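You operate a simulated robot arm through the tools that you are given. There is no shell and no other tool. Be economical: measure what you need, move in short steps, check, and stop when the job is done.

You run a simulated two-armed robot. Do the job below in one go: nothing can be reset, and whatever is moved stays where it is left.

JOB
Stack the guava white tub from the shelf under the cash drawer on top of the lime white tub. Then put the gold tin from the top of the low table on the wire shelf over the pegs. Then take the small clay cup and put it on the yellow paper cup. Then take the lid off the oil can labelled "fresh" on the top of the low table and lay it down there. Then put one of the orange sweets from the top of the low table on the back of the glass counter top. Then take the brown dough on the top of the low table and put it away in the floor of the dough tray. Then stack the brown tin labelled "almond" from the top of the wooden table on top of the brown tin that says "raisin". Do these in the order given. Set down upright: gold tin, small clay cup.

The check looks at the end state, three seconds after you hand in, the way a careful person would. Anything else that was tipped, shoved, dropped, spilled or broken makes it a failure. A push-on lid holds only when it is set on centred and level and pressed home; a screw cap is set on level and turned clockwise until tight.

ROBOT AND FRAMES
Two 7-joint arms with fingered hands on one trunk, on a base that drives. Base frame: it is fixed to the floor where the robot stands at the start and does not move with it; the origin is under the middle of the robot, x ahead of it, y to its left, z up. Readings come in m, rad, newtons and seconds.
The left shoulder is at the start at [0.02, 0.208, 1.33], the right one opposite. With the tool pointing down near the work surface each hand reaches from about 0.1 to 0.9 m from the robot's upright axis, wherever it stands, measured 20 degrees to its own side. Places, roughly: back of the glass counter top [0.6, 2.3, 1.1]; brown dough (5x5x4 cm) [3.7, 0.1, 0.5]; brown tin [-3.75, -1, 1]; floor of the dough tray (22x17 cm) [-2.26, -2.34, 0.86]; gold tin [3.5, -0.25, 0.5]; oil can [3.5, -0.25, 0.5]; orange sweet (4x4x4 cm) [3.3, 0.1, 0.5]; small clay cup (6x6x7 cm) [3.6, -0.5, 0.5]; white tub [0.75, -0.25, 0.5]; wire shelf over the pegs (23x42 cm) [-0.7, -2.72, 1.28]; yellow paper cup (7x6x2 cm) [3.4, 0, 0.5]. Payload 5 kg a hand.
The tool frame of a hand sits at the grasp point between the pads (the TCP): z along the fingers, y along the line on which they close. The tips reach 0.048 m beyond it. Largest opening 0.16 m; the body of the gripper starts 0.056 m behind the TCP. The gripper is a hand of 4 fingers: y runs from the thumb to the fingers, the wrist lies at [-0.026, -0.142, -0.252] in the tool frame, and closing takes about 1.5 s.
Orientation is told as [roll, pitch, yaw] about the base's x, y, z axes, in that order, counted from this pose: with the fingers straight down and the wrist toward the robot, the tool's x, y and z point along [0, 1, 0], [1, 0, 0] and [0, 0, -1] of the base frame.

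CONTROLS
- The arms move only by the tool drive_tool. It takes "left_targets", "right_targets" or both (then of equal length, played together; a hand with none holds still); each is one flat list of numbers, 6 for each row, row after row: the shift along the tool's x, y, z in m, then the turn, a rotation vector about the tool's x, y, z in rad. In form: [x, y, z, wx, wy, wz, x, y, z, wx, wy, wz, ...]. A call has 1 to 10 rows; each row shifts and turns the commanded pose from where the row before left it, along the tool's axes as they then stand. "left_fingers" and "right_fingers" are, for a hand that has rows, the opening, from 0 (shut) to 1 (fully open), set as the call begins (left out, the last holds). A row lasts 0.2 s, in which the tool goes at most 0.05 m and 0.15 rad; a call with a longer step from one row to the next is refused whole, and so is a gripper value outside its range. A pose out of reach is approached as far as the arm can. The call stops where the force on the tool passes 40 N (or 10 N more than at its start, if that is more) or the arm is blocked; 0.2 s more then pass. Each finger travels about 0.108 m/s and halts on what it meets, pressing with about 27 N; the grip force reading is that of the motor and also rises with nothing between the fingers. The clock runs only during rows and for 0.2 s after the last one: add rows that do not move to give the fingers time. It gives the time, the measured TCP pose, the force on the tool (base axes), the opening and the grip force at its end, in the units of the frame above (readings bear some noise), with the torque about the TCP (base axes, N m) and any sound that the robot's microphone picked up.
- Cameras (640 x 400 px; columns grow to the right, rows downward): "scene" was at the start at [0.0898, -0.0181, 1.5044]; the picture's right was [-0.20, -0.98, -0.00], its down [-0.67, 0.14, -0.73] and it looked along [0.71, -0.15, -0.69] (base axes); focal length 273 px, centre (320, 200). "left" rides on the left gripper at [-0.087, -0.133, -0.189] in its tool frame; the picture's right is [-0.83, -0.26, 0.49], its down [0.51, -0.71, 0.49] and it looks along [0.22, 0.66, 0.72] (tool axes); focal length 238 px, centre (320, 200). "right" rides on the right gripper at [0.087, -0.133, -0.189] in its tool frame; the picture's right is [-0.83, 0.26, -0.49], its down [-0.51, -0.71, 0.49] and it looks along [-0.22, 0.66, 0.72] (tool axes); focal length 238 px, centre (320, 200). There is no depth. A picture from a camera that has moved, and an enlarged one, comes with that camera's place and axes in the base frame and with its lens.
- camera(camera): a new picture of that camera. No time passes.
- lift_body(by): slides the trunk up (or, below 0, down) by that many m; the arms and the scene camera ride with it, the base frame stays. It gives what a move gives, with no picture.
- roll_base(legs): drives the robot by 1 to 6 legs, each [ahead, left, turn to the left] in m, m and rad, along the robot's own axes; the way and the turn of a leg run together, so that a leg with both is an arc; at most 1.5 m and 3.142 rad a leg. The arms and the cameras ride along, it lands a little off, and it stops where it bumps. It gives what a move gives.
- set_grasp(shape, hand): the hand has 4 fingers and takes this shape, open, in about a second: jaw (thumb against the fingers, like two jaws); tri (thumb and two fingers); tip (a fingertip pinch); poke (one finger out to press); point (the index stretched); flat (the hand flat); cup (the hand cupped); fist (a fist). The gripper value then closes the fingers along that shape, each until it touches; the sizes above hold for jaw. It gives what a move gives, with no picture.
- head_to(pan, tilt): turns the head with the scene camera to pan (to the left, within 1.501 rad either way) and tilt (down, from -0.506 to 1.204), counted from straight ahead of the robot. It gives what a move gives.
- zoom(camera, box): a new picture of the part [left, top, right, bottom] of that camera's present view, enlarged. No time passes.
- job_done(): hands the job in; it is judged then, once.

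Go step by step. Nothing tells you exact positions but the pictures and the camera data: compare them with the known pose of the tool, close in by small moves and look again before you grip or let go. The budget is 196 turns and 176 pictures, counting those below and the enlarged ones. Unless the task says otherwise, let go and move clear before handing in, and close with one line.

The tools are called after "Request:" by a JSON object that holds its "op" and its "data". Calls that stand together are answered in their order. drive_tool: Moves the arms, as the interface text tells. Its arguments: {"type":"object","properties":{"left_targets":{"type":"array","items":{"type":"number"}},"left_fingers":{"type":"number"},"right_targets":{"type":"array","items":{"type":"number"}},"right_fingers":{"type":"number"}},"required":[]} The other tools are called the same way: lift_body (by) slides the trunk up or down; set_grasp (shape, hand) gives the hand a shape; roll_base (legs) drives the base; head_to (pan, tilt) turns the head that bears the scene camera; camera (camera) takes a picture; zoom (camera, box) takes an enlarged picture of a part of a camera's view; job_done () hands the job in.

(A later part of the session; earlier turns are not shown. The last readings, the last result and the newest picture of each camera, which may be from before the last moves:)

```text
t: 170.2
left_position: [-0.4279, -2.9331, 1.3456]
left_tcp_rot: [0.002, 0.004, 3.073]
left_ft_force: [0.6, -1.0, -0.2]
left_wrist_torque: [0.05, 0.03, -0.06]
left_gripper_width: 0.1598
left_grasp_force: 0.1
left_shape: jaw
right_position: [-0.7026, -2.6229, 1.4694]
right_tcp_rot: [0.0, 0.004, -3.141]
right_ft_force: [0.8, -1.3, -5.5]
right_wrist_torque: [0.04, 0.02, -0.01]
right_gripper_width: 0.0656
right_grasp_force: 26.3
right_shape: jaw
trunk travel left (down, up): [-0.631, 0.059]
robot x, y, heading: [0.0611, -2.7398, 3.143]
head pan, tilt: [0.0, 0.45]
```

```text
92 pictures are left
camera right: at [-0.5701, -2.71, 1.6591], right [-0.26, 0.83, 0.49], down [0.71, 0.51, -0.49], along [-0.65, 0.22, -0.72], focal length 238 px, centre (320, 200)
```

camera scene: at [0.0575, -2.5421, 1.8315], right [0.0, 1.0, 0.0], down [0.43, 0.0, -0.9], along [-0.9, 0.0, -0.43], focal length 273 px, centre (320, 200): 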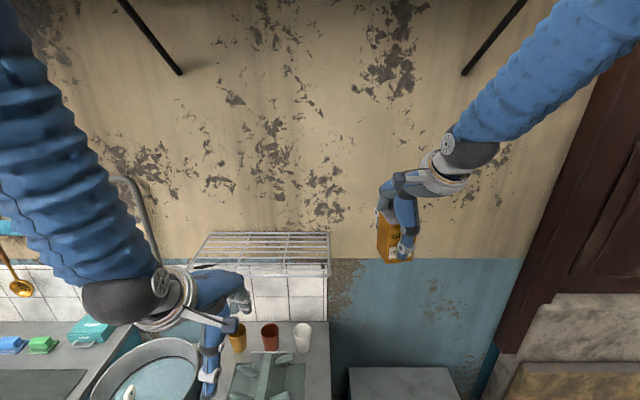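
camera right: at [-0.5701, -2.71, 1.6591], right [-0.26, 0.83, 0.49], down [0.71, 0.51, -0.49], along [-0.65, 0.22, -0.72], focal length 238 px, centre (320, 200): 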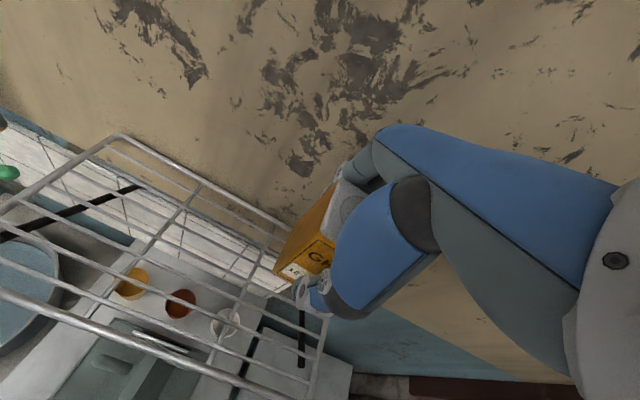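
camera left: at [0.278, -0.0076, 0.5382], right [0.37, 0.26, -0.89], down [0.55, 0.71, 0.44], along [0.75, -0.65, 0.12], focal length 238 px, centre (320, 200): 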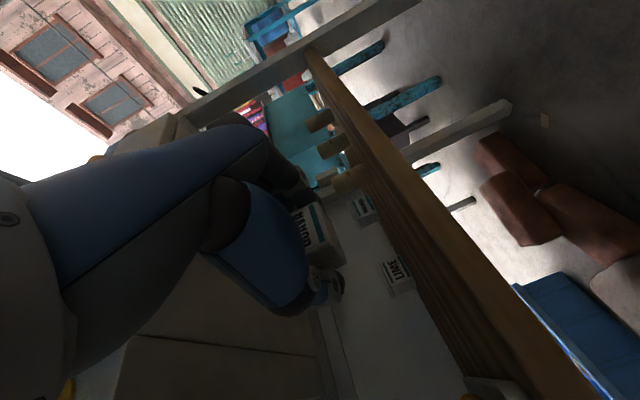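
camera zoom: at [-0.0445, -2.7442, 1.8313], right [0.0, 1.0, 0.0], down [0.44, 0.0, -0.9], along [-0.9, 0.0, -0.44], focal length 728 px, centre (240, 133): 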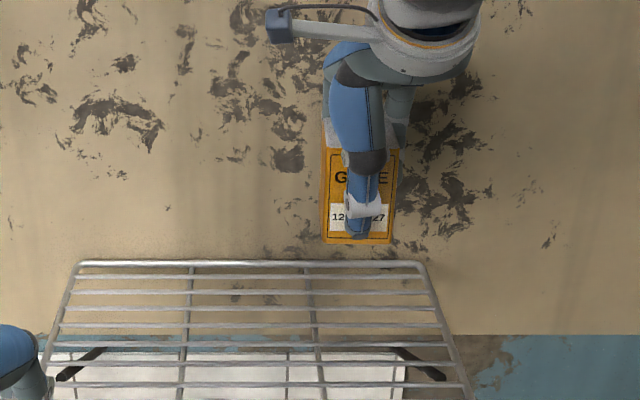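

The tin hangs level above the rack, its base at about 1.395. Lower it until it touches.

Request:
{"op": "drive_tool", "data": {"right_targets": [0, 0, 0.035, 0, 0, 0, 0, 0, 0.035, 0, 0, 0, 0, 0, 0.03, 0, 0, 0]}}

Request:
{"op": "drive_tool", "data": {"right_targets": [0, 0, 0.004, 0, 0, 0, 0, 0, 0.004, 0, 0, 0]}}

Request:
{"op": "zoom", "data": {"camera": "scene", "box": [250, 150, 450, 300]}}

```text
t: 171.0
left_position: [-0.4301, -2.9321, 1.3463]
left_tcp_rot: [0.002, 0.004, 3.072]
left_ft_force: [-0.6, -0.2, 0.2]
left_wrist_torque: [-0.01, -0.04, -0.03]
left_gripper_width: 0.1597
left_grasp_force: 0.0
left_shape: jaw
right_position: [-0.7029, -2.6196, 1.3678]
right_tcp_rot: [0.002, 0.003, -3.141]
right_ft_force: [-2.0, 1.4, -3.8]
right_wrist_torque: [-0.02, -0.17, 0.02]
right_gripper_width: 0.0654
right_grasp_force: 27.3
right_shape: jaw
trunk travel left (down, up): [-0.631, 0.059]
robot x, y, heading: [0.0587, -2.7376, 3.14]
head pan, tilt: [0.0, 0.45]
```

```text
t: 171.6
left_position: [-0.4296, -2.9319, 1.3453]
left_tcp_rot: [0.002, 0.003, 3.073]
left_ft_force: [-0.3, -0.2, -0.3]
left_wrist_torque: [-0.02, -0.02, -0.01]
left_gripper_width: 0.1597
left_grasp_force: 0.0
left_shape: jaw
right_position: [-0.7042, -2.62, 1.3605]
right_tcp_rot: [0.001, 0.005, -3.139]
right_ft_force: [-0.2, 0.3, -6.0]
right_wrist_torque: [-0.06, -0.04, 0.02]
right_gripper_width: 0.0654
right_grasp_force: 27.4
right_shape: jaw
trunk travel left (down, up): [-0.631, 0.059]
robot x, y, heading: [0.0585, -2.7433, 3.141]
head pan, tilt: [0.0, 0.45]
```

```text
2.67 times, centred on (350, 225) of scene
camera zoom: at [-0.0466, -2.7423, 1.8312], right [0.0, 1.0, 0.0], down [0.44, 0.0, -0.9], along [-0.9, 0.0, -0.44], focal length 728 px, centre (240, 133)
```

zoom: 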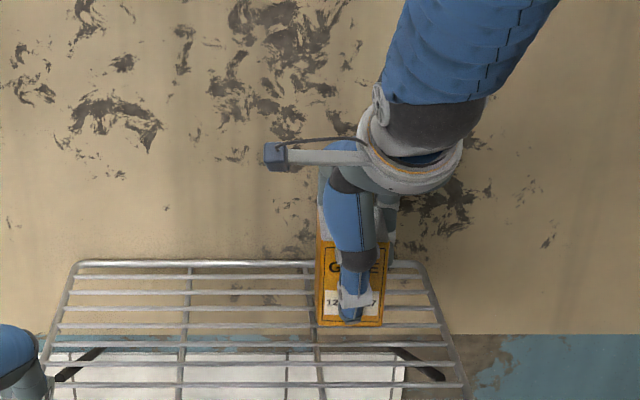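

Nearly there. A few more millimetres until the force turns.

Request:
{"op": "drive_tool", "data": {"right_targets": [0, 0, 0.004, 0, 0, 0, 0, 0, 0.003, 0, 0, 0, 0, 0, 0.003, 0, 0, 0]}}

```text
t: 172.4
left_position: [-0.4293, -2.9315, 1.3461]
left_tcp_rot: [0.002, 0.002, 3.072]
left_ft_force: [0.8, 0.0, -0.1]
left_wrist_torque: [0.03, 0.0, -0.02]
left_gripper_width: 0.1599
left_grasp_force: 0.1
left_shape: jaw
right_position: [-0.7024, -2.6216, 1.3505]
right_tcp_rot: [0.001, 0.007, -3.139]
right_ft_force: [-0.2, 0.0, -4.1]
right_wrist_torque: [0.0, -0.02, -0.02]
right_gripper_width: 0.0655
right_grasp_force: 27.0
right_shape: jaw
trunk travel left (down, up): [-0.631, 0.059]
robot x, y, heading: [0.0615, -2.7399, 3.144]
head pan, tilt: [0.0, 0.45]
```

Request:
{"op": "drive_tool", "data": {"right_targets": [0, 0, 0.003, 0, 0, 0, 0, 0, 0.003, 0, 0, 0]}}

Request:
{"op": "zoom", "data": {"camera": "scene", "box": [280, 180, 420, 280]}}

```text
t: 173.0
left_position: [-0.427, -2.933, 1.3469]
left_tcp_rot: [0.003, 0.001, 3.074]
left_ft_force: [0.4, 0.2, 0.1]
left_wrist_torque: [-0.01, -0.01, 0.0]
left_gripper_width: 0.1601
left_grasp_force: 0.0
left_shape: jaw
right_position: [-0.7031, -2.621, 1.3488]
right_tcp_rot: [-0.001, -0.001, -3.14]
right_ft_force: [1.2, 1.2, 11.1]
right_wrist_torque: [0.01, 0.14, 0.01]
right_gripper_width: 0.0658
right_grasp_force: 27.1
right_shape: jaw
trunk travel left (down, up): [-0.631, 0.059]
robot x, y, heading: [0.0589, -2.7398, 3.143]
head pan, tilt: [0.0, 0.45]
```

```text
4.00 times, centred on (350, 230) of scene
camera zoom: at [-0.0436, -2.7429, 1.8315], right [0.0, 1.0, 0.0], down [0.43, 0.0, -0.9], along [-0.9, 0.0, -0.43], focal length 1091 px, centre (200, 80)
```

zoom: 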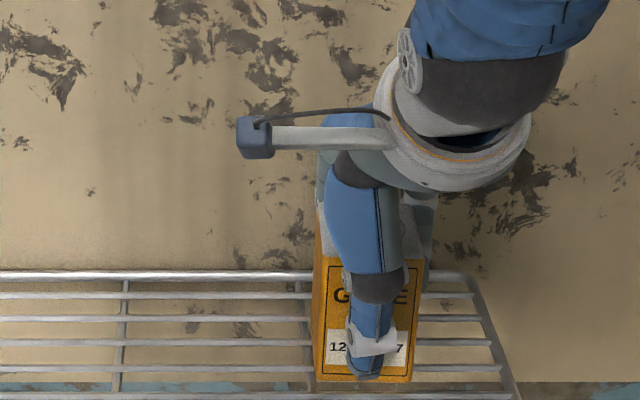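

Contact at 11 N and the tin stands level on the bars. Open and rise straight up.

Request:
{"op": "drive_tool", "data": {"right_targets": [0, 0, 0, 0, 0, 0, 0, 0, 0, 0, 0, 0, 0, 0, 0, 0, 0, 0], "right_fingers": 0.62}}

Request:
{"op": "drive_tool", "data": {"right_targets": [0, 0, -0.03, 0, 0, 0, 0, 0, -0.035, 0, 0, 0, 0, 0, -0.04, 0, 0, 0, 0, 0, -0.04, 0, 0, 0, 0, -0.04, 0, 0, 0, 0, 0, -0.04, 0, 0, 0, 0]}}

Request:
{"op": "zoom", "data": {"camera": "scene", "box": [250, 150, 450, 300]}}

```text
t: 173.8
left_position: [-0.428, -2.9328, 1.3459]
left_tcp_rot: [0.001, 0.002, 3.073]
left_ft_force: [0.3, -0.4, -0.5]
left_wrist_torque: [0.02, 0.03, 0.0]
left_gripper_width: 0.16
left_grasp_force: 0.0
left_shape: jaw
right_position: [-0.7009, -2.6215, 1.3446]
right_tcp_rot: [-0.001, 0.003, -3.14]
right_ft_force: [0.1, 0.5, 0.3]
right_wrist_torque: [0.04, 0.03, -0.02]
right_gripper_width: 0.0988
right_grasp_force: 0.0
right_shape: jaw
trunk travel left (down, up): [-0.631, 0.059]
robot x, y, heading: [0.0582, -2.7452, 3.146]
head pan, tilt: [0.0, 0.45]
```

```text
t: 175.2
left_position: [-0.4259, -2.9333, 1.3476]
left_tcp_rot: [0.001, 0.001, 3.074]
left_ft_force: [0.3, 0.8, 1.6]
left_wrist_torque: [-0.01, 0.1, 0.02]
left_gripper_width: 0.16
left_grasp_force: 0.1
left_shape: jaw
right_position: [-0.6222, -2.6204, 1.4935]
right_tcp_rot: [0.002, 0.001, -3.139]
right_ft_force: [0.9, -0.2, 1.8]
right_wrist_torque: [0.03, 0.07, 0.01]
right_gripper_width: 0.0991
right_grasp_force: 0.1
right_shape: jaw
trunk travel left (down, up): [-0.631, 0.059]
robot x, y, heading: [0.0605, -2.7429, 3.141]
head pan, tilt: [0.0, 0.45]
```

```text
2.67 times, centred on (350, 225) of scene
camera zoom: at [-0.0421, -2.7425, 1.8315], right [0.0, 1.0, 0.0], down [0.43, 0.0, -0.9], along [-0.9, 0.0, -0.43], focal length 728 px, centre (240, 133)
```

zoom: 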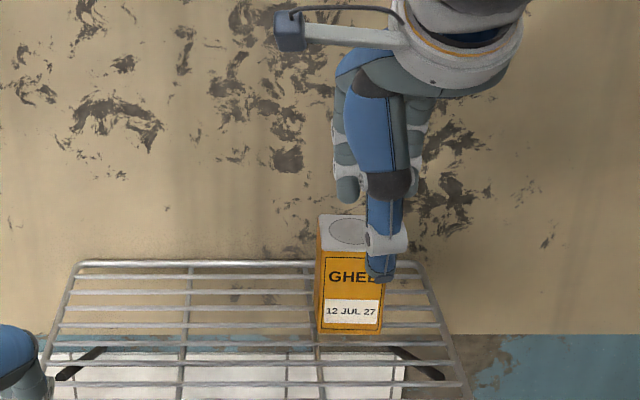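

The tin stands upright on the wire shelf. Now back out the same way and return to the low table's -y side for the clay cup.

Request:
{"op": "roll_base", "data": {"legs": [[-0.2, 0, 0], [0, -0.58, 0], [-1.5, 0, 0], [-1.5, 0, 0], [0, 0, -0.8], [0, 0, -0.77]]}}

Request:
{"op": "head_to", "data": {"pan": 0.0, "tilt": 0.6}}

Request:
{"op": "camera", "data": {"camera": "scene"}}

```text
t: 197.6
left_position: [3.012, -1.7234, 1.3454]
left_tcp_rot: [0.002, 0.005, 1.512]
left_ft_force: [-0.3, 0.5, 0.0]
left_wrist_torque: [0.04, 0.01, -0.01]
left_gripper_width: 0.1601
left_grasp_force: 0.1
left_shape: jaw
right_position: [3.3234, -1.5235, 1.4902]
right_tcp_rot: [-0.001, 0.003, 1.586]
right_ft_force: [-0.4, 0.2, 0.3]
right_wrist_torque: [0.0, -0.01, -0.02]
right_gripper_width: 0.0991
right_grasp_force: 0.0
right_shape: jaw
trunk travel left (down, up): [-0.631, 0.059]
robot x, y, heading: [3.2063, -2.2089, 1.578]
head pan, tilt: [0.0, 0.45]
```

```text
t: 198.3
left_position: [3.0132, -1.724, 1.3466]
left_tcp_rot: [0.003, 0.004, 1.515]
left_ft_force: [0.0, -0.3, 0.2]
left_wrist_torque: [0.02, 0.0, 0.02]
left_gripper_width: 0.1599
left_grasp_force: 0.1
left_shape: jaw
right_position: [3.3233, -1.5247, 1.4907]
right_tcp_rot: [-0.001, 0.003, 1.584]
right_ft_force: [-0.6, -0.6, -0.1]
right_wrist_torque: [0.0, 0.04, 0.02]
right_gripper_width: 0.0993
right_grasp_force: 0.1
right_shape: jaw
trunk travel left (down, up): [-0.631, 0.059]
robot x, y, heading: [3.212, -2.2029, 1.58]
head pan, tilt: [0.0, 0.6]
```

```text
88 pictures are left
camera scene: at [3.2069, -2.1103, 1.8178], right [1.0, 0.01, 0.0], down [0.01, -0.56, -0.83], along [-0.01, 0.83, -0.56], focal length 273 px, centre (320, 200)
```

scene: 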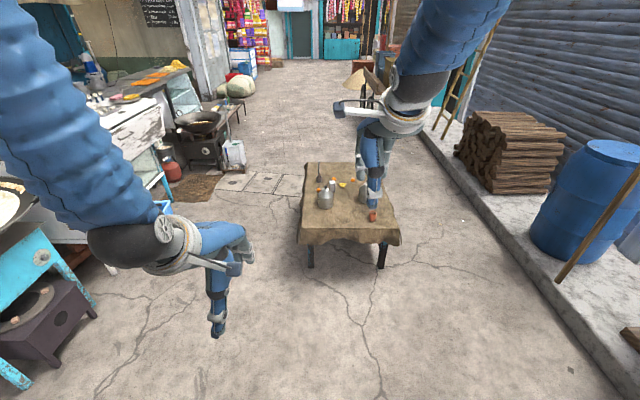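

The +x side of the table is free up to the curb at x≈4.97, and from there the cup, can, sweets and dough are all in reach. I'll go round to (4.2,-0.15) and face -x.

Request:
{"op": "roll_base", "data": {"legs": [[0, -0.97, 0], [1.3, 0, 0], [0.75, 0, 0], [0, 0, 0.8], [0, 0, 0.76]]}}

Request:
{"op": "head_to", "data": {"pan": 0.0, "tilt": 0.85}}

Request:
{"op": "camera", "data": {"camera": "scene"}}

```text
t: 217.2
left_position: [3.6865, -0.3287, 1.3461]
left_tcp_rot: [0.002, 0.004, 3.06]
left_ft_force: [0.5, 0.1, 0.0]
left_wrist_torque: [-0.02, 0.01, 0.01]
left_gripper_width: 0.1596
left_grasp_force: 0.1
left_shape: jaw
right_position: [3.4961, -0.0137, 1.4906]
right_tcp_rot: [0.0, 0.003, 3.131]
right_ft_force: [-0.3, -0.6, 0.3]
right_wrist_torque: [-0.03, 0.01, 0.03]
right_gripper_width: 0.0988
right_grasp_force: 0.0
right_shape: jaw
trunk travel left (down, up): [-0.631, 0.059]
robot x, y, heading: [4.1785, -0.1473, 3.123]
head pan, tilt: [0.0, 0.6]
```

```text
t: 218.0
left_position: [3.6872, -0.3303, 1.3464]
left_tcp_rot: [0.004, 0.003, 3.058]
left_ft_force: [0.6, 0.4, 0.1]
left_wrist_torque: [0.03, 0.03, 0.01]
left_gripper_width: 0.1597
left_grasp_force: 0.0
left_shape: jaw
right_position: [3.496, -0.0138, 1.4907]
right_tcp_rot: [0.002, 0.004, 3.13]
right_ft_force: [-0.4, -0.7, 0.6]
right_wrist_torque: [0.04, 0.0, 0.0]
right_gripper_width: 0.0991
right_grasp_force: 0.1
right_shape: jaw
trunk travel left (down, up): [-0.631, 0.059]
robot x, y, heading: [4.1776, -0.1452, 3.123]
head pan, tilt: [0.0, 0.85]
```

```text
87 pictures are left
camera scene: at [4.0868, -0.1453, 1.7969], right [0.01, 1.0, 0.0], down [0.75, -0.01, -0.66], along [-0.66, 0.01, -0.75], focal length 273 px, centre (320, 200)
```

scene: 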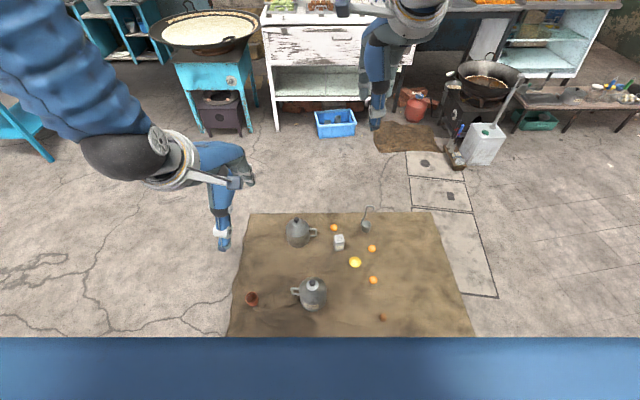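

All objects are in view. I lower the trunk 0.3 m and measure.

Request:
{"op": "lift_body", "data": {"by": -0.3}}

Request:
{"op": "zoom", "data": {"camera": "scene", "box": [200, 180, 480, 355]}}

Request:
{"op": "camera", "data": {"camera": "left"}}

```text
t: 221.0
left_position: [3.6867, -0.3286, 1.0469]
left_tcp_rot: [0.001, 0.002, 3.06]
left_ft_force: [0.3, 0.2, 0.6]
left_wrist_torque: [0.01, -0.02, 0.01]
left_gripper_width: 0.1601
left_grasp_force: 0.1
left_shape: jaw
right_position: [3.4965, -0.0137, 1.1913]
right_tcp_rot: [0.001, 0.003, 3.128]
right_ft_force: [-0.2, -0.2, 0.0]
right_wrist_torque: [0.0, 0.01, 0.05]
right_gripper_width: 0.099
right_grasp_force: 0.1
right_shape: jaw
trunk travel left (down, up): [-0.331, 0.359]
robot x, y, heading: [4.1759, -0.1459, 3.132]
head pan, tilt: [0.0, 0.85]
```

```text
2.29 times, centred on (340, 268) of scene
camera zoom: at [4.087, -0.1449, 1.497], right [0.01, 1.0, 0.0], down [0.75, -0.01, -0.66], along [-0.66, 0.01, -0.75], focal length 624 px, centre (274, 46)
```

zoom: 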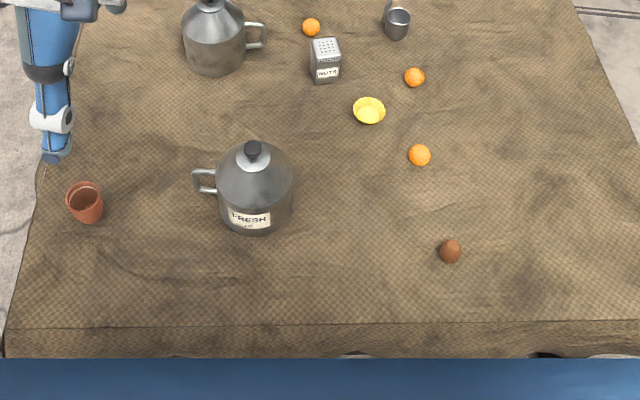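

```text
85 pictures are left
camera left: at [3.8259, -0.2542, 1.2358], right [0.33, 0.81, -0.49], down [0.67, -0.56, -0.49], along [-0.67, -0.17, -0.72], focal length 238 px, centre (320, 200)
```

left: 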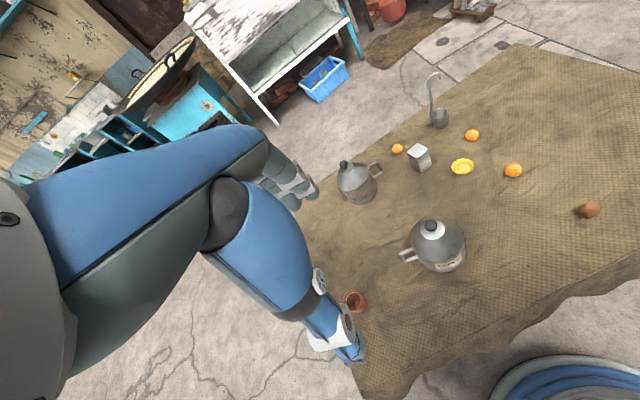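

Cup is at about (3.585,-0.455), paper cup at (3.385,0.05). I'll bring the left hand above the clay cup.

Request:
{"op": "drive_tool", "data": {"left_targets": [0.0268, 0.0183, 0.036, 0, 0, 0, 0.0268, 0.0183, 0.036, 0, 0, 0, 0.0268, 0.0183, 0.036, 0, 0, 0, 0.0268, 0.0183, 0.036, 0, 0, 0, 0.0268, 0.0183, 0.036, 0, 0, 0, 0, 0, 0.045, 0, 0, 0, 0, 0, 0.045, 0, 0, 0, 0, 0, 0.045, 0, 0, 0], "left_fingers": 0.65}}

Request:
{"op": "zoom", "data": {"camera": "scene", "box": [200, 200, 360, 300]}}

Request:
{"op": "camera", "data": {"camera": "left"}}

```text
t: 222.8
left_position: [3.5845, -0.4573, 0.7309]
left_tcp_rot: [0.002, 0.002, 3.061]
left_ft_force: [-1.7, -0.1, 1.1]
left_wrist_torque: [0.04, -0.26, -0.05]
left_gripper_width: 0.1041
left_grasp_force: 0.0
left_shape: jaw
right_position: [3.4959, -0.0138, 1.1902]
right_tcp_rot: [0.0, 0.004, 3.132]
right_ft_force: [-1.1, -0.9, -0.1]
right_wrist_torque: [-0.04, -0.06, 0.01]
right_gripper_width: 0.0989
right_grasp_force: 0.1
right_shape: jaw
trunk travel left (down, up): [-0.331, 0.359]
robot x, y, heading: [4.1767, -0.1449, 3.123]
head pan, tilt: [0.0, 0.85]
```

```text
4.00 times, centred on (280, 250) of scene
camera zoom: at [4.0856, -0.1456, 1.4967], right [0.01, 1.0, 0.0], down [0.75, -0.01, -0.66], along [-0.66, 0.01, -0.75], focal length 1091 px, centre (480, 0)
```

zoom: 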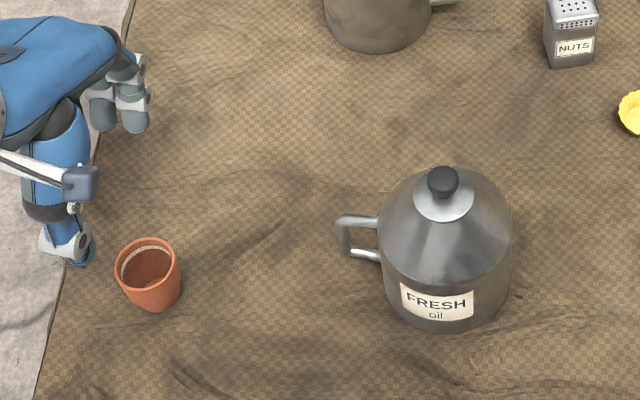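

```text
83 pictures are left
camera left: at [3.7236, -0.3832, 0.9203], right [0.33, 0.81, -0.49], down [0.67, -0.56, -0.49], along [-0.67, -0.17, -0.72], focal length 238 px, centre (320, 200)
```

left: 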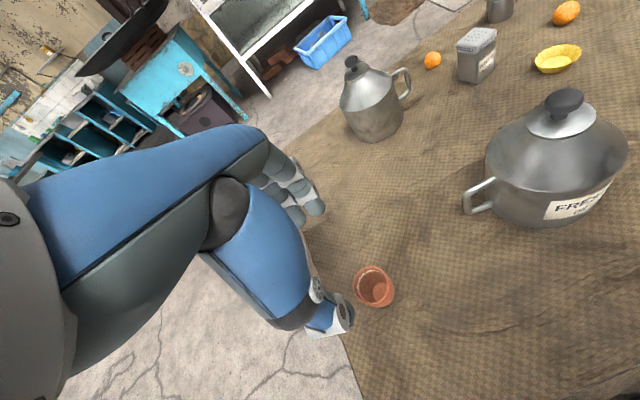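

The cup measures (3.590,-0.452). I correct 5 mm and lower partway to verify.

Request:
{"op": "drive_tool", "data": {"left_targets": [-0.005, -0.005, 0.04, 0, 0, 0, 0, 0, 0.045, 0, 0, 0]}}

Request:
{"op": "zoom", "data": {"camera": "scene", "box": [200, 200, 360, 300]}}

Request:
{"op": "zoom", "data": {"camera": "left", "box": [260, 200, 440, 360]}}

```text
t: 223.4
left_position: [3.5897, -0.4525, 0.647]
left_tcp_rot: [0.001, 0.0, 3.061]
left_ft_force: [-1.8, -1.1, 1.9]
left_wrist_torque: [0.03, -0.2, -0.02]
left_gripper_width: 0.1043
left_grasp_force: 0.1
left_shape: jaw
right_position: [3.4968, -0.0151, 1.1892]
right_tcp_rot: [-0.001, 0.006, 3.13]
right_ft_force: [-0.2, -0.3, -0.2]
right_wrist_torque: [0.04, 0.01, 0.0]
right_gripper_width: 0.099
right_grasp_force: 0.1
right_shape: jaw
trunk travel left (down, up): [-0.331, 0.359]
robot x, y, heading: [4.1801, -0.1462, 3.12]
head pan, tilt: [0.0, 0.85]
```

```text
4.00 times, centred on (280, 250) of scene
camera zoom: at [4.0865, -0.1453, 1.4968], right [0.01, 1.0, 0.0], down [0.75, -0.01, -0.66], along [-0.66, 0.01, -0.75], focal length 1091 px, centre (480, 0)
```

zoom: 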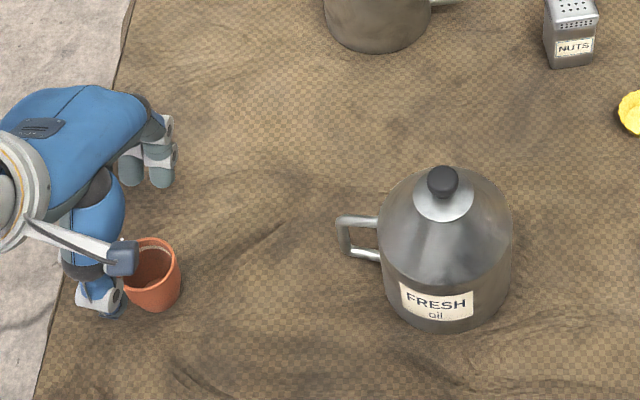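

```text
2.50 times, centred on (350, 280) of left
camera zoom: at [3.7289, -0.377, 0.8366], right [0.33, 0.81, -0.49], down [0.67, -0.56, -0.49], along [-0.67, -0.17, -0.72], focal length 596 px, centre (245, 0)
```

zoom: 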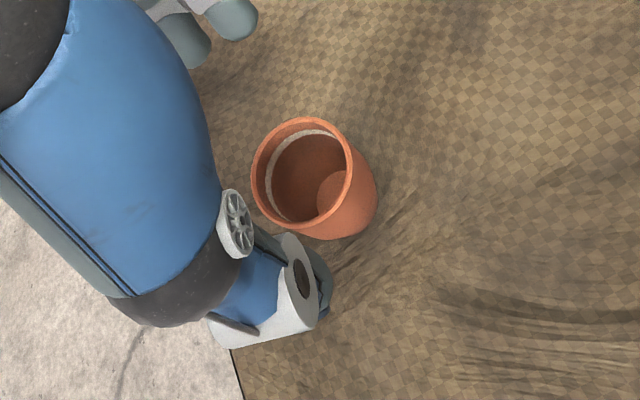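

Alignment is good. Lower to 7.5 cm above the table and close.

Request:
{"op": "drive_tool", "data": {"left_targets": [0, 0, 0.04, 0, 0, 0, 0, 0, 0.039, 0, 0, 0]}}

Request:
{"op": "drive_tool", "data": {"left_targets": [0, 0, 0, 0, 0, 0, 0, 0, 0, 0, 0, 0, 0, 0, 0, 0, 0, 0, 0, 0, 0, 0, 0, 0, 0, 0, 0, 0, 0, 0], "left_fingers": 0.0}}

Request:
{"op": "zoom", "data": {"camera": "left", "box": [260, 200, 440, 360]}}

```text
t: 224.0
left_position: [3.5897, -0.4537, 0.5674]
left_tcp_rot: [0.001, 0.003, 3.059]
left_ft_force: [-2.0, -0.5, 1.5]
left_wrist_torque: [0.03, -0.23, -0.04]
left_gripper_width: 0.1042
left_grasp_force: 0.0
left_shape: jaw
right_position: [3.496, -0.0137, 1.1918]
right_tcp_rot: [0.0, 0.003, 3.13]
right_ft_force: [0.1, -0.5, 0.8]
right_wrist_torque: [0.0, 0.04, 0.01]
right_gripper_width: 0.0992
right_grasp_force: 0.1
right_shape: jaw
trunk travel left (down, up): [-0.331, 0.359]
robot x, y, heading: [4.1777, -0.1457, 3.128]
head pan, tilt: [0.0, 0.85]
```

```text
t: 225.2
left_position: [3.5908, -0.4545, 0.5682]
left_tcp_rot: [0.003, 0.003, 3.06]
left_ft_force: [0.8, 0.1, 0.4]
left_wrist_torque: [-0.01, -0.01, 0.0]
left_gripper_width: 0.042
left_grasp_force: 26.9
left_shape: jaw
right_position: [3.4968, -0.0139, 1.1901]
right_tcp_rot: [-0.001, 0.004, 3.129]
right_ft_force: [0.7, 0.1, 0.3]
right_wrist_torque: [0.01, -0.01, 0.01]
right_gripper_width: 0.0991
right_grasp_force: 0.2
right_shape: jaw
trunk travel left (down, up): [-0.331, 0.359]
robot x, y, heading: [4.1759, -0.1445, 3.127]
head pan, tilt: [0.0, 0.85]
```

```text
2.50 times, centred on (350, 280) of left
camera zoom: at [3.7297, -0.3782, 0.7572], right [0.33, 0.81, -0.49], down [0.67, -0.56, -0.49], along [-0.67, -0.17, -0.72], focal length 596 px, centre (245, 0)
```

zoom: 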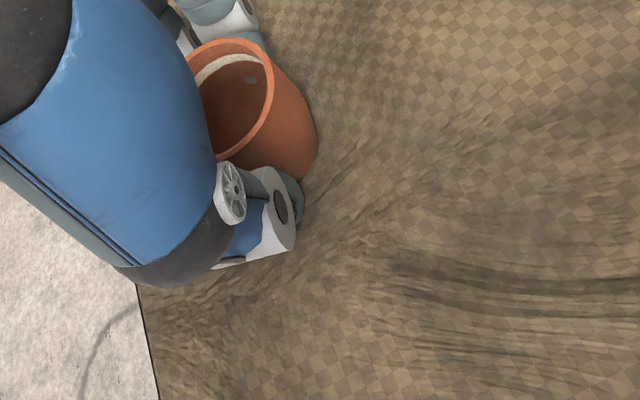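

The cup is held upright. I lift it well above the cans, move the right hand aside, and shift the base 0.3 m toward +y.

Request:
{"op": "drive_tool", "data": {"left_targets": [0, 0, -0.03, 0, 0, 0, 0, 0, -0.04, 0, 0, 0, 0, 0, -0.04, 0, 0, 0, 0, 0, -0.04, 0, 0, 0, 0, 0, -0.04, 0, 0, 0, 0, 0, -0.04, 0, 0, 0, 0, 0, -0.04, 0, 0, 0, 0, 0, -0.04, 0, 0, 0, 0, 0, -0.04, 0, 0, 0, 0, 0, -0.03, 0, 0, 0], "right_targets": [-0.03, 0, 0, 0, 0, 0, -0.03, 0, 0, 0, 0, 0, -0.03, 0, 0, 0, 0, 0, -0.03, 0, 0, 0, 0, 0, -0.03, 0, 0, 0, 0, 0, -0.03, 0, 0, 0, 0, 0, -0.03, 0, 0, 0, 0, 0, -0.03, 0, 0, 0, 0, 0, -0.03, 0, 0, 0, 0, 0, -0.03, 0, 0, 0, 0, 0]}}

Request:
{"op": "roll_base", "data": {"legs": [[0, -0.3, 0]]}}

Request:
{"op": "camera", "data": {"camera": "scene"}}

Request:
{"op": "camera", "data": {"camera": "left"}}

```text
t: 227.4
left_position: [3.5933, -0.449, 0.9477]
left_tcp_rot: [0.004, 0.005, 3.059]
left_ft_force: [1.2, 0.4, -1.1]
left_wrist_torque: [-0.06, 0.12, 0.03]
left_gripper_width: 0.042
left_grasp_force: 26.8
left_shape: jaw
right_position: [3.5007, 0.2874, 1.1917]
right_tcp_rot: [0.002, 0.003, 3.132]
right_ft_force: [-0.3, 0.0, 0.3]
right_wrist_torque: [-0.09, 0.03, 0.01]
right_gripper_width: 0.0991
right_grasp_force: 0.1
right_shape: jaw
trunk travel left (down, up): [-0.331, 0.359]
robot x, y, heading: [4.182, -0.1453, 3.124]
head pan, tilt: [0.0, 0.85]
```

```text
t: 229.4
left_position: [3.5941, -0.1487, 0.9474]
left_tcp_rot: [0.002, 0.002, 3.059]
left_ft_force: [0.5, 0.8, -0.7]
left_wrist_torque: [-0.05, 0.01, 0.03]
left_gripper_width: 0.0421
left_grasp_force: 27.3
left_shape: jaw
right_position: [3.5036, 0.5899, 1.1905]
right_tcp_rot: [0.003, 0.003, 3.129]
right_ft_force: [0.3, 0.0, 0.2]
right_wrist_torque: [-0.12, 0.01, 0.01]
right_gripper_width: 0.0991
right_grasp_force: 0.0
right_shape: jaw
trunk travel left (down, up): [-0.331, 0.359]
robot x, y, heading: [4.1784, 0.1524, 3.124]
head pan, tilt: [0.0, 0.85]
```

```text
79 pictures are left
camera scene: at [4.0914, 0.157, 1.4968], right [0.02, 1.0, 0.0], down [0.75, -0.01, -0.66], along [-0.66, 0.01, -0.75], focal length 273 px, centre (320, 200)
```

scene: 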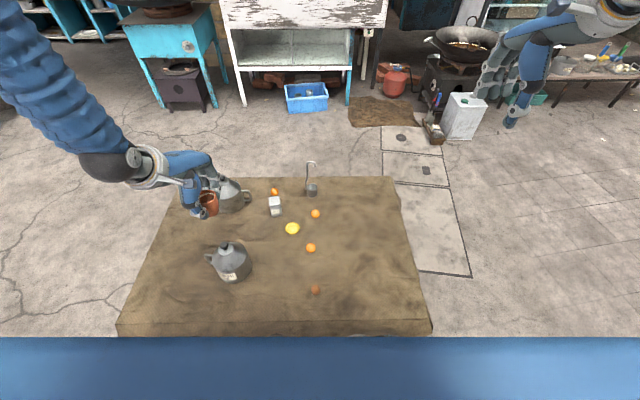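

```text
78 pictures are left
camera left: at [3.7332, -0.0737, 1.1369], right [0.33, 0.81, -0.49], down [0.67, -0.56, -0.49], along [-0.67, -0.16, -0.72], focal length 238 px, centre (320, 200)
```

left: 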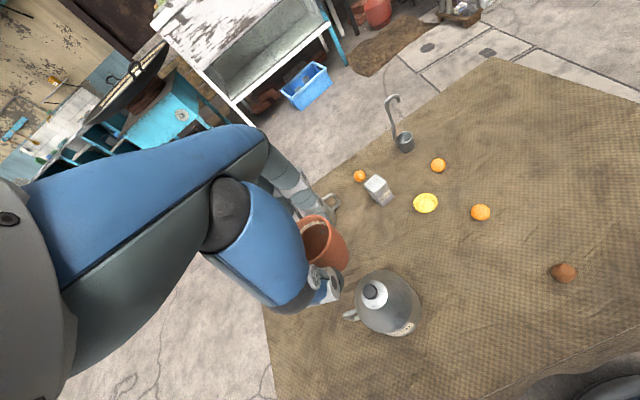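

The paper cup is at about (3.387,0.053). Move the clay cup above it, then lower the trunk 0.2 m.

Request:
{"op": "drive_tool", "data": {"left_targets": [-0.0229, 0.0278, 0, 0, 0, 0, -0.0229, 0.0278, 0, 0, 0, 0, -0.0229, 0.0278, 0, 0, 0, 0, -0.0229, 0.0278, 0, 0, 0, 0, -0.0229, 0.0278, 0, 0, 0, 0, -0.0229, 0.0278, 0, 0, 0, 0, -0.0229, 0.0278, 0, 0, 0, 0, -0.0229, 0.0278, 0, 0, 0, 0]}}

Request:
{"op": "lift_body", "data": {"by": -0.2}}

Request:
{"op": "zoom", "data": {"camera": "scene", "box": [200, 130, 360, 260]}}

Request:
{"op": "camera", "data": {"camera": "left"}}

```text
t: 231.2
left_position: [3.3879, 0.0533, 0.9448]
left_tcp_rot: [0.005, 0.005, 3.058]
left_ft_force: [-0.4, 0.5, -0.3]
left_wrist_torque: [0.01, -0.03, 0.02]
left_gripper_width: 0.0419
left_grasp_force: 26.9
left_shape: jaw
right_position: [3.5034, 0.59, 1.1903]
right_tcp_rot: [0.002, 0.006, 3.128]
right_ft_force: [1.4, 0.8, -0.5]
right_wrist_torque: [-0.1, -0.04, -0.01]
right_gripper_width: 0.099
right_grasp_force: 0.1
right_shape: jaw
trunk travel left (down, up): [-0.331, 0.359]
robot x, y, heading: [4.1821, 0.1571, 3.129]
head pan, tilt: [0.0, 0.85]
```

```text
t: 233.4
left_position: [3.3854, 0.0518, 0.7467]
left_tcp_rot: [0.002, 0.002, 3.06]
left_ft_force: [-0.5, 0.3, -1.6]
left_wrist_torque: [-0.01, 0.02, 0.02]
left_gripper_width: 0.0421
left_grasp_force: 27.5
left_shape: jaw
right_position: [3.505, 0.5882, 0.9907]
right_tcp_rot: [0.0, 0.004, 3.128]
right_ft_force: [0.3, -0.3, 0.1]
right_wrist_torque: [-0.02, -0.02, -0.02]
right_gripper_width: 0.099
right_grasp_force: 0.0
right_shape: jaw
trunk travel left (down, up): [-0.131, 0.559]
robot x, y, heading: [4.183, 0.1575, 3.128]
head pan, tilt: [0.0, 0.85]
```

```text
3.08 times, centred on (280, 195) of scene
camera zoom: at [4.0916, 0.1562, 1.297], right [0.02, 1.0, 0.0], down [0.75, -0.01, -0.66], along [-0.66, 0.01, -0.75], focal length 840 px, centre (443, 215)
```

zoom: 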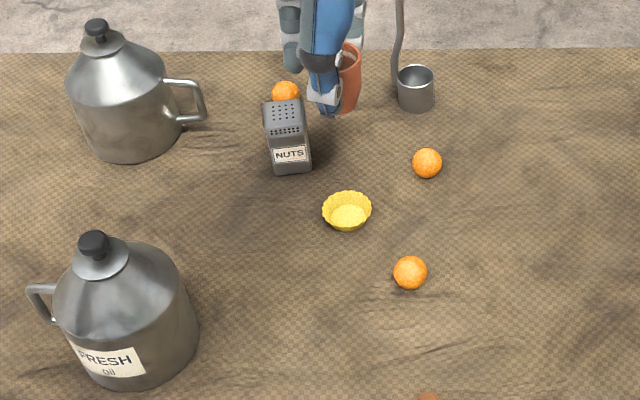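

```text
76 pictures are left
camera left: at [3.5254, 0.1269, 0.9356], right [0.33, 0.81, -0.49], down [0.67, -0.56, -0.49], along [-0.67, -0.16, -0.72], focal length 238 px, centre (320, 200)
```

left: 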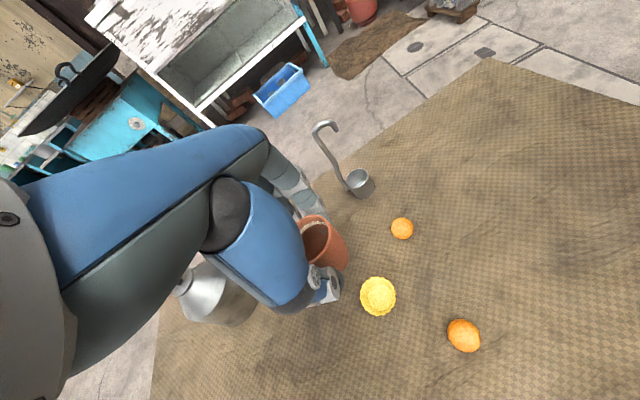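

Aligned within a few millimetres. Lower most of the way and look.

Request:
{"op": "drive_tool", "data": {"left_targets": [0.001, -0.004, 0.04, 0, 0, 0, 0, 0, 0.04, 0, 0, 0, 0, 0, 0.04, 0, 0, 0, 0, 0, 0.025, 0, 0, 0]}}

Request:
{"op": "zoom", "data": {"camera": "scene", "box": [240, 160, 340, 240]}}

Request:
{"op": "zoom", "data": {"camera": "left", "box": [260, 180, 440, 330]}}

```text
t: 234.4
left_position: [3.3881, 0.0493, 0.6]
left_tcp_rot: [0.001, 0.003, 3.058]
left_ft_force: [-0.6, -0.4, 0.3]
left_wrist_torque: [0.0, -0.11, 0.01]
left_gripper_width: 0.042
left_grasp_force: 27.0
left_shape: jaw
right_position: [3.5034, 0.588, 0.9913]
right_tcp_rot: [0.0, 0.005, 3.128]
right_ft_force: [0.3, 0.1, -0.6]
right_wrist_torque: [-0.01, -0.04, 0.0]
right_gripper_width: 0.0989
right_grasp_force: 0.0
right_shape: jaw
trunk travel left (down, up): [-0.131, 0.559]
robot x, y, heading: [4.1829, 0.1526, 3.126]
head pan, tilt: [0.0, 0.85]
```

```text
5.00 times, centred on (290, 200) of scene
camera zoom: at [4.0912, 0.1562, 1.2968], right [0.02, 1.0, 0.0], down [0.75, -0.01, -0.66], along [-0.66, 0.01, -0.75], focal length 1364 px, centre (470, 200)
```

zoom: 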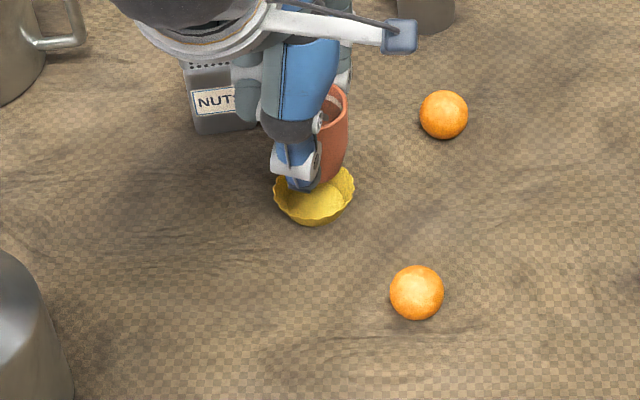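

```text
2.67 times, centred on (350, 255) of left
camera zoom: at [3.5274, 0.1242, 0.7893], right [0.33, 0.81, -0.49], down [0.67, -0.56, -0.49], along [-0.67, -0.16, -0.72], focal length 636 px, centre (240, 53)
```

zoom: 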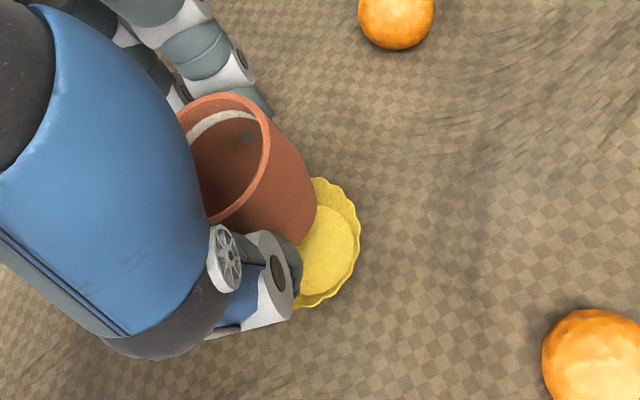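

The clay cup is above the middle of the paper cup, perhaps 3–4 mm too far. I adjust and lower the last bit, watching the force.

Request:
{"op": "drive_tool", "data": {"left_targets": [-0.001, -0.004, 0.01, 0, 0, 0, 0, 0, 0.009, 0, 0, 0, 0, 0, 0.004, 0, 0, 0, 0, 0, 0.003, 0, 0, 0]}}

Request:
{"op": "zoom", "data": {"camera": "left", "box": [260, 180, 440, 330]}}

```text
t: 235.4
left_position: [3.3952, 0.049, 0.5744]
left_tcp_rot: [0.002, 0.003, 3.057]
left_ft_force: [0.3, 0.4, -0.3]
left_wrist_torque: [-0.03, -0.01, 0.01]
left_gripper_width: 0.0419
left_grasp_force: 27.2
left_shape: jaw
right_position: [3.504, 0.589, 0.9905]
right_tcp_rot: [0.0, 0.005, 3.128]
right_ft_force: [-0.2, -1.2, -0.6]
right_wrist_torque: [0.01, -0.02, -0.02]
right_gripper_width: 0.0991
right_grasp_force: 0.1
right_shape: jaw
trunk travel left (down, up): [-0.131, 0.559]
robot x, y, heading: [4.1809, 0.1572, 3.124]
head pan, tilt: [0.0, 0.85]
```

```text
2.67 times, centred on (350, 255) of left
camera zoom: at [3.5333, 0.125, 0.7638], right [0.33, 0.81, -0.49], down [0.67, -0.56, -0.49], along [-0.67, -0.16, -0.72], focal length 636 px, centre (240, 53)
```

zoom: 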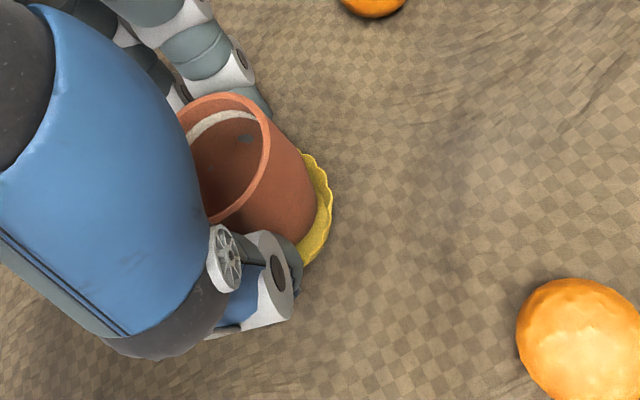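

The cup enters the paper cup centred. A few more millimetres to contact.

Request:
{"op": "drive_tool", "data": {"left_targets": [0, 0, 0.003, 0, 0, 0, 0, 0, 0.002, 0, 0, 0]}}

Request:
{"op": "zoom", "data": {"camera": "scene", "box": [240, 160, 340, 240]}}

```text
t: 236.0
left_position: [3.3949, 0.0498, 0.5716]
left_tcp_rot: [0.0, 0.002, 3.058]
left_ft_force: [1.0, -0.3, 5.5]
left_wrist_torque: [0.01, 0.06, 0.02]
left_gripper_width: 0.0423
left_grasp_force: 27.1
left_shape: jaw
right_position: [3.5042, 0.5891, 0.991]
right_tcp_rot: [-0.001, 0.003, 3.127]
right_ft_force: [-0.2, 0.6, -1.4]
right_wrist_torque: [-0.01, 0.0, 0.01]
right_gripper_width: 0.0991
right_grasp_force: 0.0
right_shape: jaw
trunk travel left (down, up): [-0.131, 0.559]
robot x, y, heading: [4.1832, 0.1567, 3.127]
head pan, tilt: [0.0, 0.85]
```

```text
5.00 times, centred on (290, 200) of scene
camera zoom: at [4.0919, 0.1563, 1.297], right [0.02, 1.0, 0.0], down [0.75, -0.01, -0.66], along [-0.66, 0.01, -0.75], focal length 1364 px, centre (470, 200)
```

zoom: 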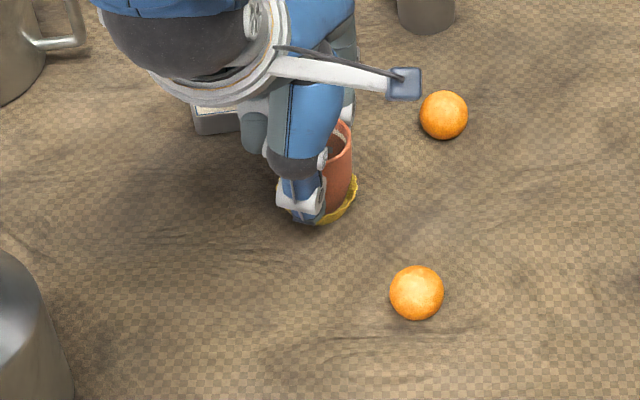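

Contact felt at 5.5 N. Release and rise straight up.

Request:
{"op": "drive_tool", "data": {"left_targets": [0, 0, 0, 0, 0, 0, 0, 0, 0, 0, 0, 0, 0, 0, 0, 0, 0, 0], "left_fingers": 0.56}}

Request:
{"op": "drive_tool", "data": {"left_targets": [0, 0, -0.03, 0, 0, 0, 0, 0, -0.035, 0, 0, 0, 0, 0, -0.04, 0, 0, 0, 0, 0, -0.04, 0, 0, 0, 0, 0, -0.04, 0, 0, 0, 0, 0, -0.04, 0, 0, 0, 0, 0, -0.04, 0, 0, 0, 0, 0, -0.04, 0, 0, 0, 0, 0, -0.04, 0, 0, 0]}}

Request:
{"op": "camera", "data": {"camera": "scene"}}

```text
t: 236.8
left_position: [3.3947, 0.0508, 0.5691]
left_tcp_rot: [0.002, 0.003, 3.057]
left_ft_force: [0.1, 0.9, -0.1]
left_wrist_torque: [0.02, 0.05, -0.01]
left_gripper_width: 0.0891
left_grasp_force: 0.1
left_shape: jaw
right_position: [3.5027, 0.5885, 0.9917]
right_tcp_rot: [-0.001, 0.005, 3.129]
right_ft_force: [-0.6, 0.3, -0.5]
right_wrist_torque: [0.01, -0.03, -0.01]
right_gripper_width: 0.0991
right_grasp_force: 0.1
right_shape: jaw
trunk travel left (down, up): [-0.131, 0.559]
robot x, y, heading: [4.1801, 0.1546, 3.123]
head pan, tilt: [0.0, 0.85]
```

```text
t: 238.8
left_position: [3.395, 0.0524, 0.9158]
left_tcp_rot: [0.003, 0.003, 3.058]
left_ft_force: [0.9, 0.6, -1.0]
left_wrist_torque: [-0.04, 0.15, 0.05]
left_gripper_width: 0.0891
left_grasp_force: 0.1
left_shape: jaw
right_position: [3.5056, 0.5888, 0.9915]
right_tcp_rot: [0.0, 0.004, 3.128]
right_ft_force: [0.8, 0.6, 1.0]
right_wrist_torque: [0.04, 0.09, -0.02]
right_gripper_width: 0.099
right_grasp_force: 0.1
right_shape: jaw
trunk travel left (down, up): [-0.131, 0.559]
robot x, y, heading: [4.1815, 0.1554, 3.127]
head pan, tilt: [0.0, 0.85]
```

```text
71 pictures are left
camera scene: at [4.0926, 0.1563, 1.297], right [0.02, 1.0, 0.0], down [0.75, -0.01, -0.66], along [-0.66, 0.01, -0.75], focal length 273 px, centre (320, 200)
```

scene: 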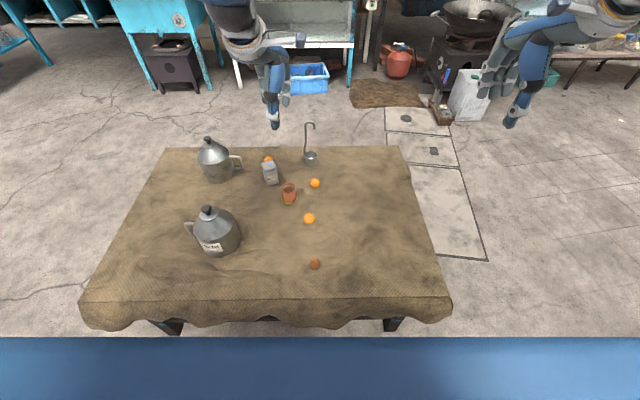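

The clay cup stands in the paper cup. Next is the lid of the FRESH can, so I take a close look at it.

Request:
{"op": "zoom", "data": {"camera": "scene", "box": [175, 180, 275, 270]}}

Request:
{"op": "zoom", "data": {"camera": "scene", "box": [250, 150, 340, 220]}}

```text
4.44 times, centred on (225, 225) of scene
camera zoom: at [4.0926, 0.1563, 1.297], right [0.02, 1.0, 0.0], down [0.75, -0.01, -0.66], along [-0.66, 0.01, -0.75], focal length 1213 px, centre (742, 89)
```

zoom: 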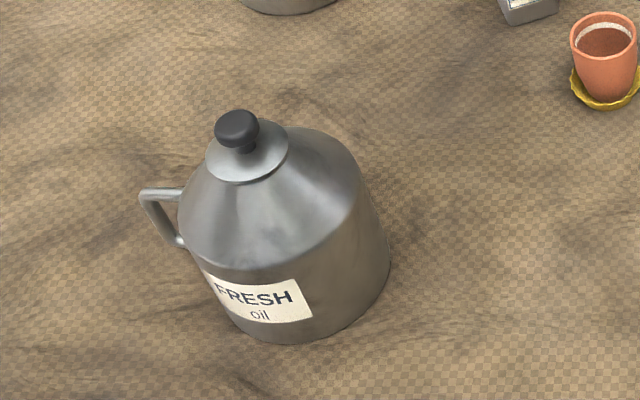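

```text
5.71 times, centred on (295, 185) of scene
camera zoom: at [4.0926, 0.1563, 1.297], right [0.02, 1.0, 0.0], down [0.75, -0.01, -0.66], along [-0.66, 0.01, -0.75], focal length 1559 px, centre (463, 286)
```

zoom: 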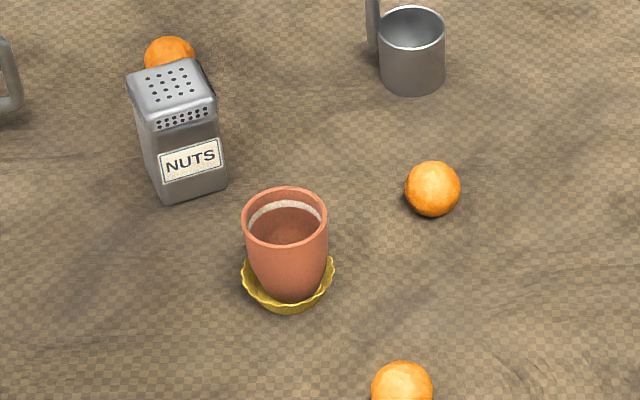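

The cup is upright. The FRESH lid has a mushroom knob at about (3.575,-0.171,0.674). I move the left hand over it.

Request:
{"op": "drive_tool", "data": {"left_targets": [0.0297, -0.0282, 0, 0, 0, 0, 0.0297, -0.0282, 0, 0, 0, 0, 0.0297, -0.0282, 0, 0, 0, 0, 0.0297, -0.0282, 0, 0, 0, 0, 0.0297, -0.0282, 0, 0, 0, 0, 0.0297, -0.0282, 0, 0, 0, 0, 0.0297, -0.0282, 0, 0, 0, 0, 0, 0, 0.04, 0, 0, 0, 0, 0, 0.04, 0, 0, 0], "left_fingers": 0.5}}

Request:
{"op": "zoom", "data": {"camera": "scene", "box": [165, 150, 285, 250]}}

Request:
{"op": "camera", "data": {"camera": "left"}}

```text
t: 240.8
left_position: [3.5708, -0.1746, 0.8326]
left_tcp_rot: [0.002, 0.001, 3.057]
left_ft_force: [-1.0, -0.6, 0.5]
left_wrist_torque: [0.09, -0.1, -0.02]
left_gripper_width: 0.0801
left_grasp_force: 0.1
left_shape: jaw
right_position: [3.5037, 0.585, 0.9916]
right_tcp_rot: [-0.001, 0.003, 3.129]
right_ft_force: [-0.3, -1.5, 0.0]
right_wrist_torque: [0.08, -0.03, 0.01]
right_gripper_width: 0.099
right_grasp_force: 0.1
right_shape: jaw
trunk travel left (down, up): [-0.131, 0.559]
robot x, y, heading: [4.1828, 0.154, 3.129]
head pan, tilt: [0.0, 0.85]
```

```text
4.00 times, centred on (225, 200) of scene
camera zoom: at [4.0914, 0.1553, 1.2968], right [0.02, 1.0, 0.0], down [0.75, -0.01, -0.66], along [-0.66, 0.01, -0.75], focal length 1091 px, centre (700, 200)
```

zoom: 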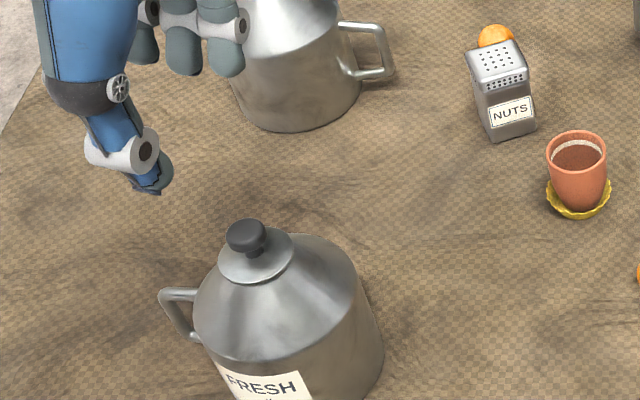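

```text
67 pictures are left
camera left: at [3.7103, -0.0997, 1.0224], right [0.33, 0.81, -0.49], down [0.67, -0.56, -0.49], along [-0.67, -0.16, -0.72], focal length 238 px, centre (320, 200)
```

left: 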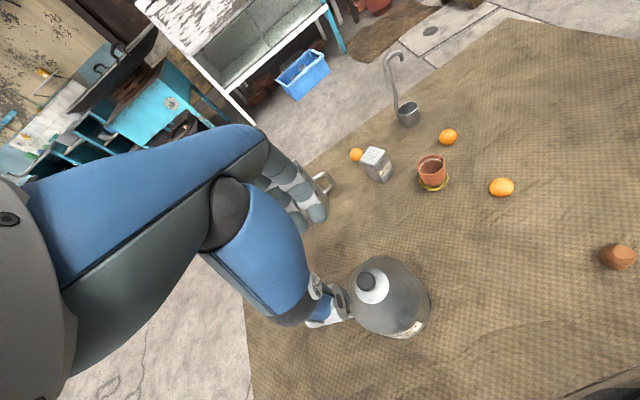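

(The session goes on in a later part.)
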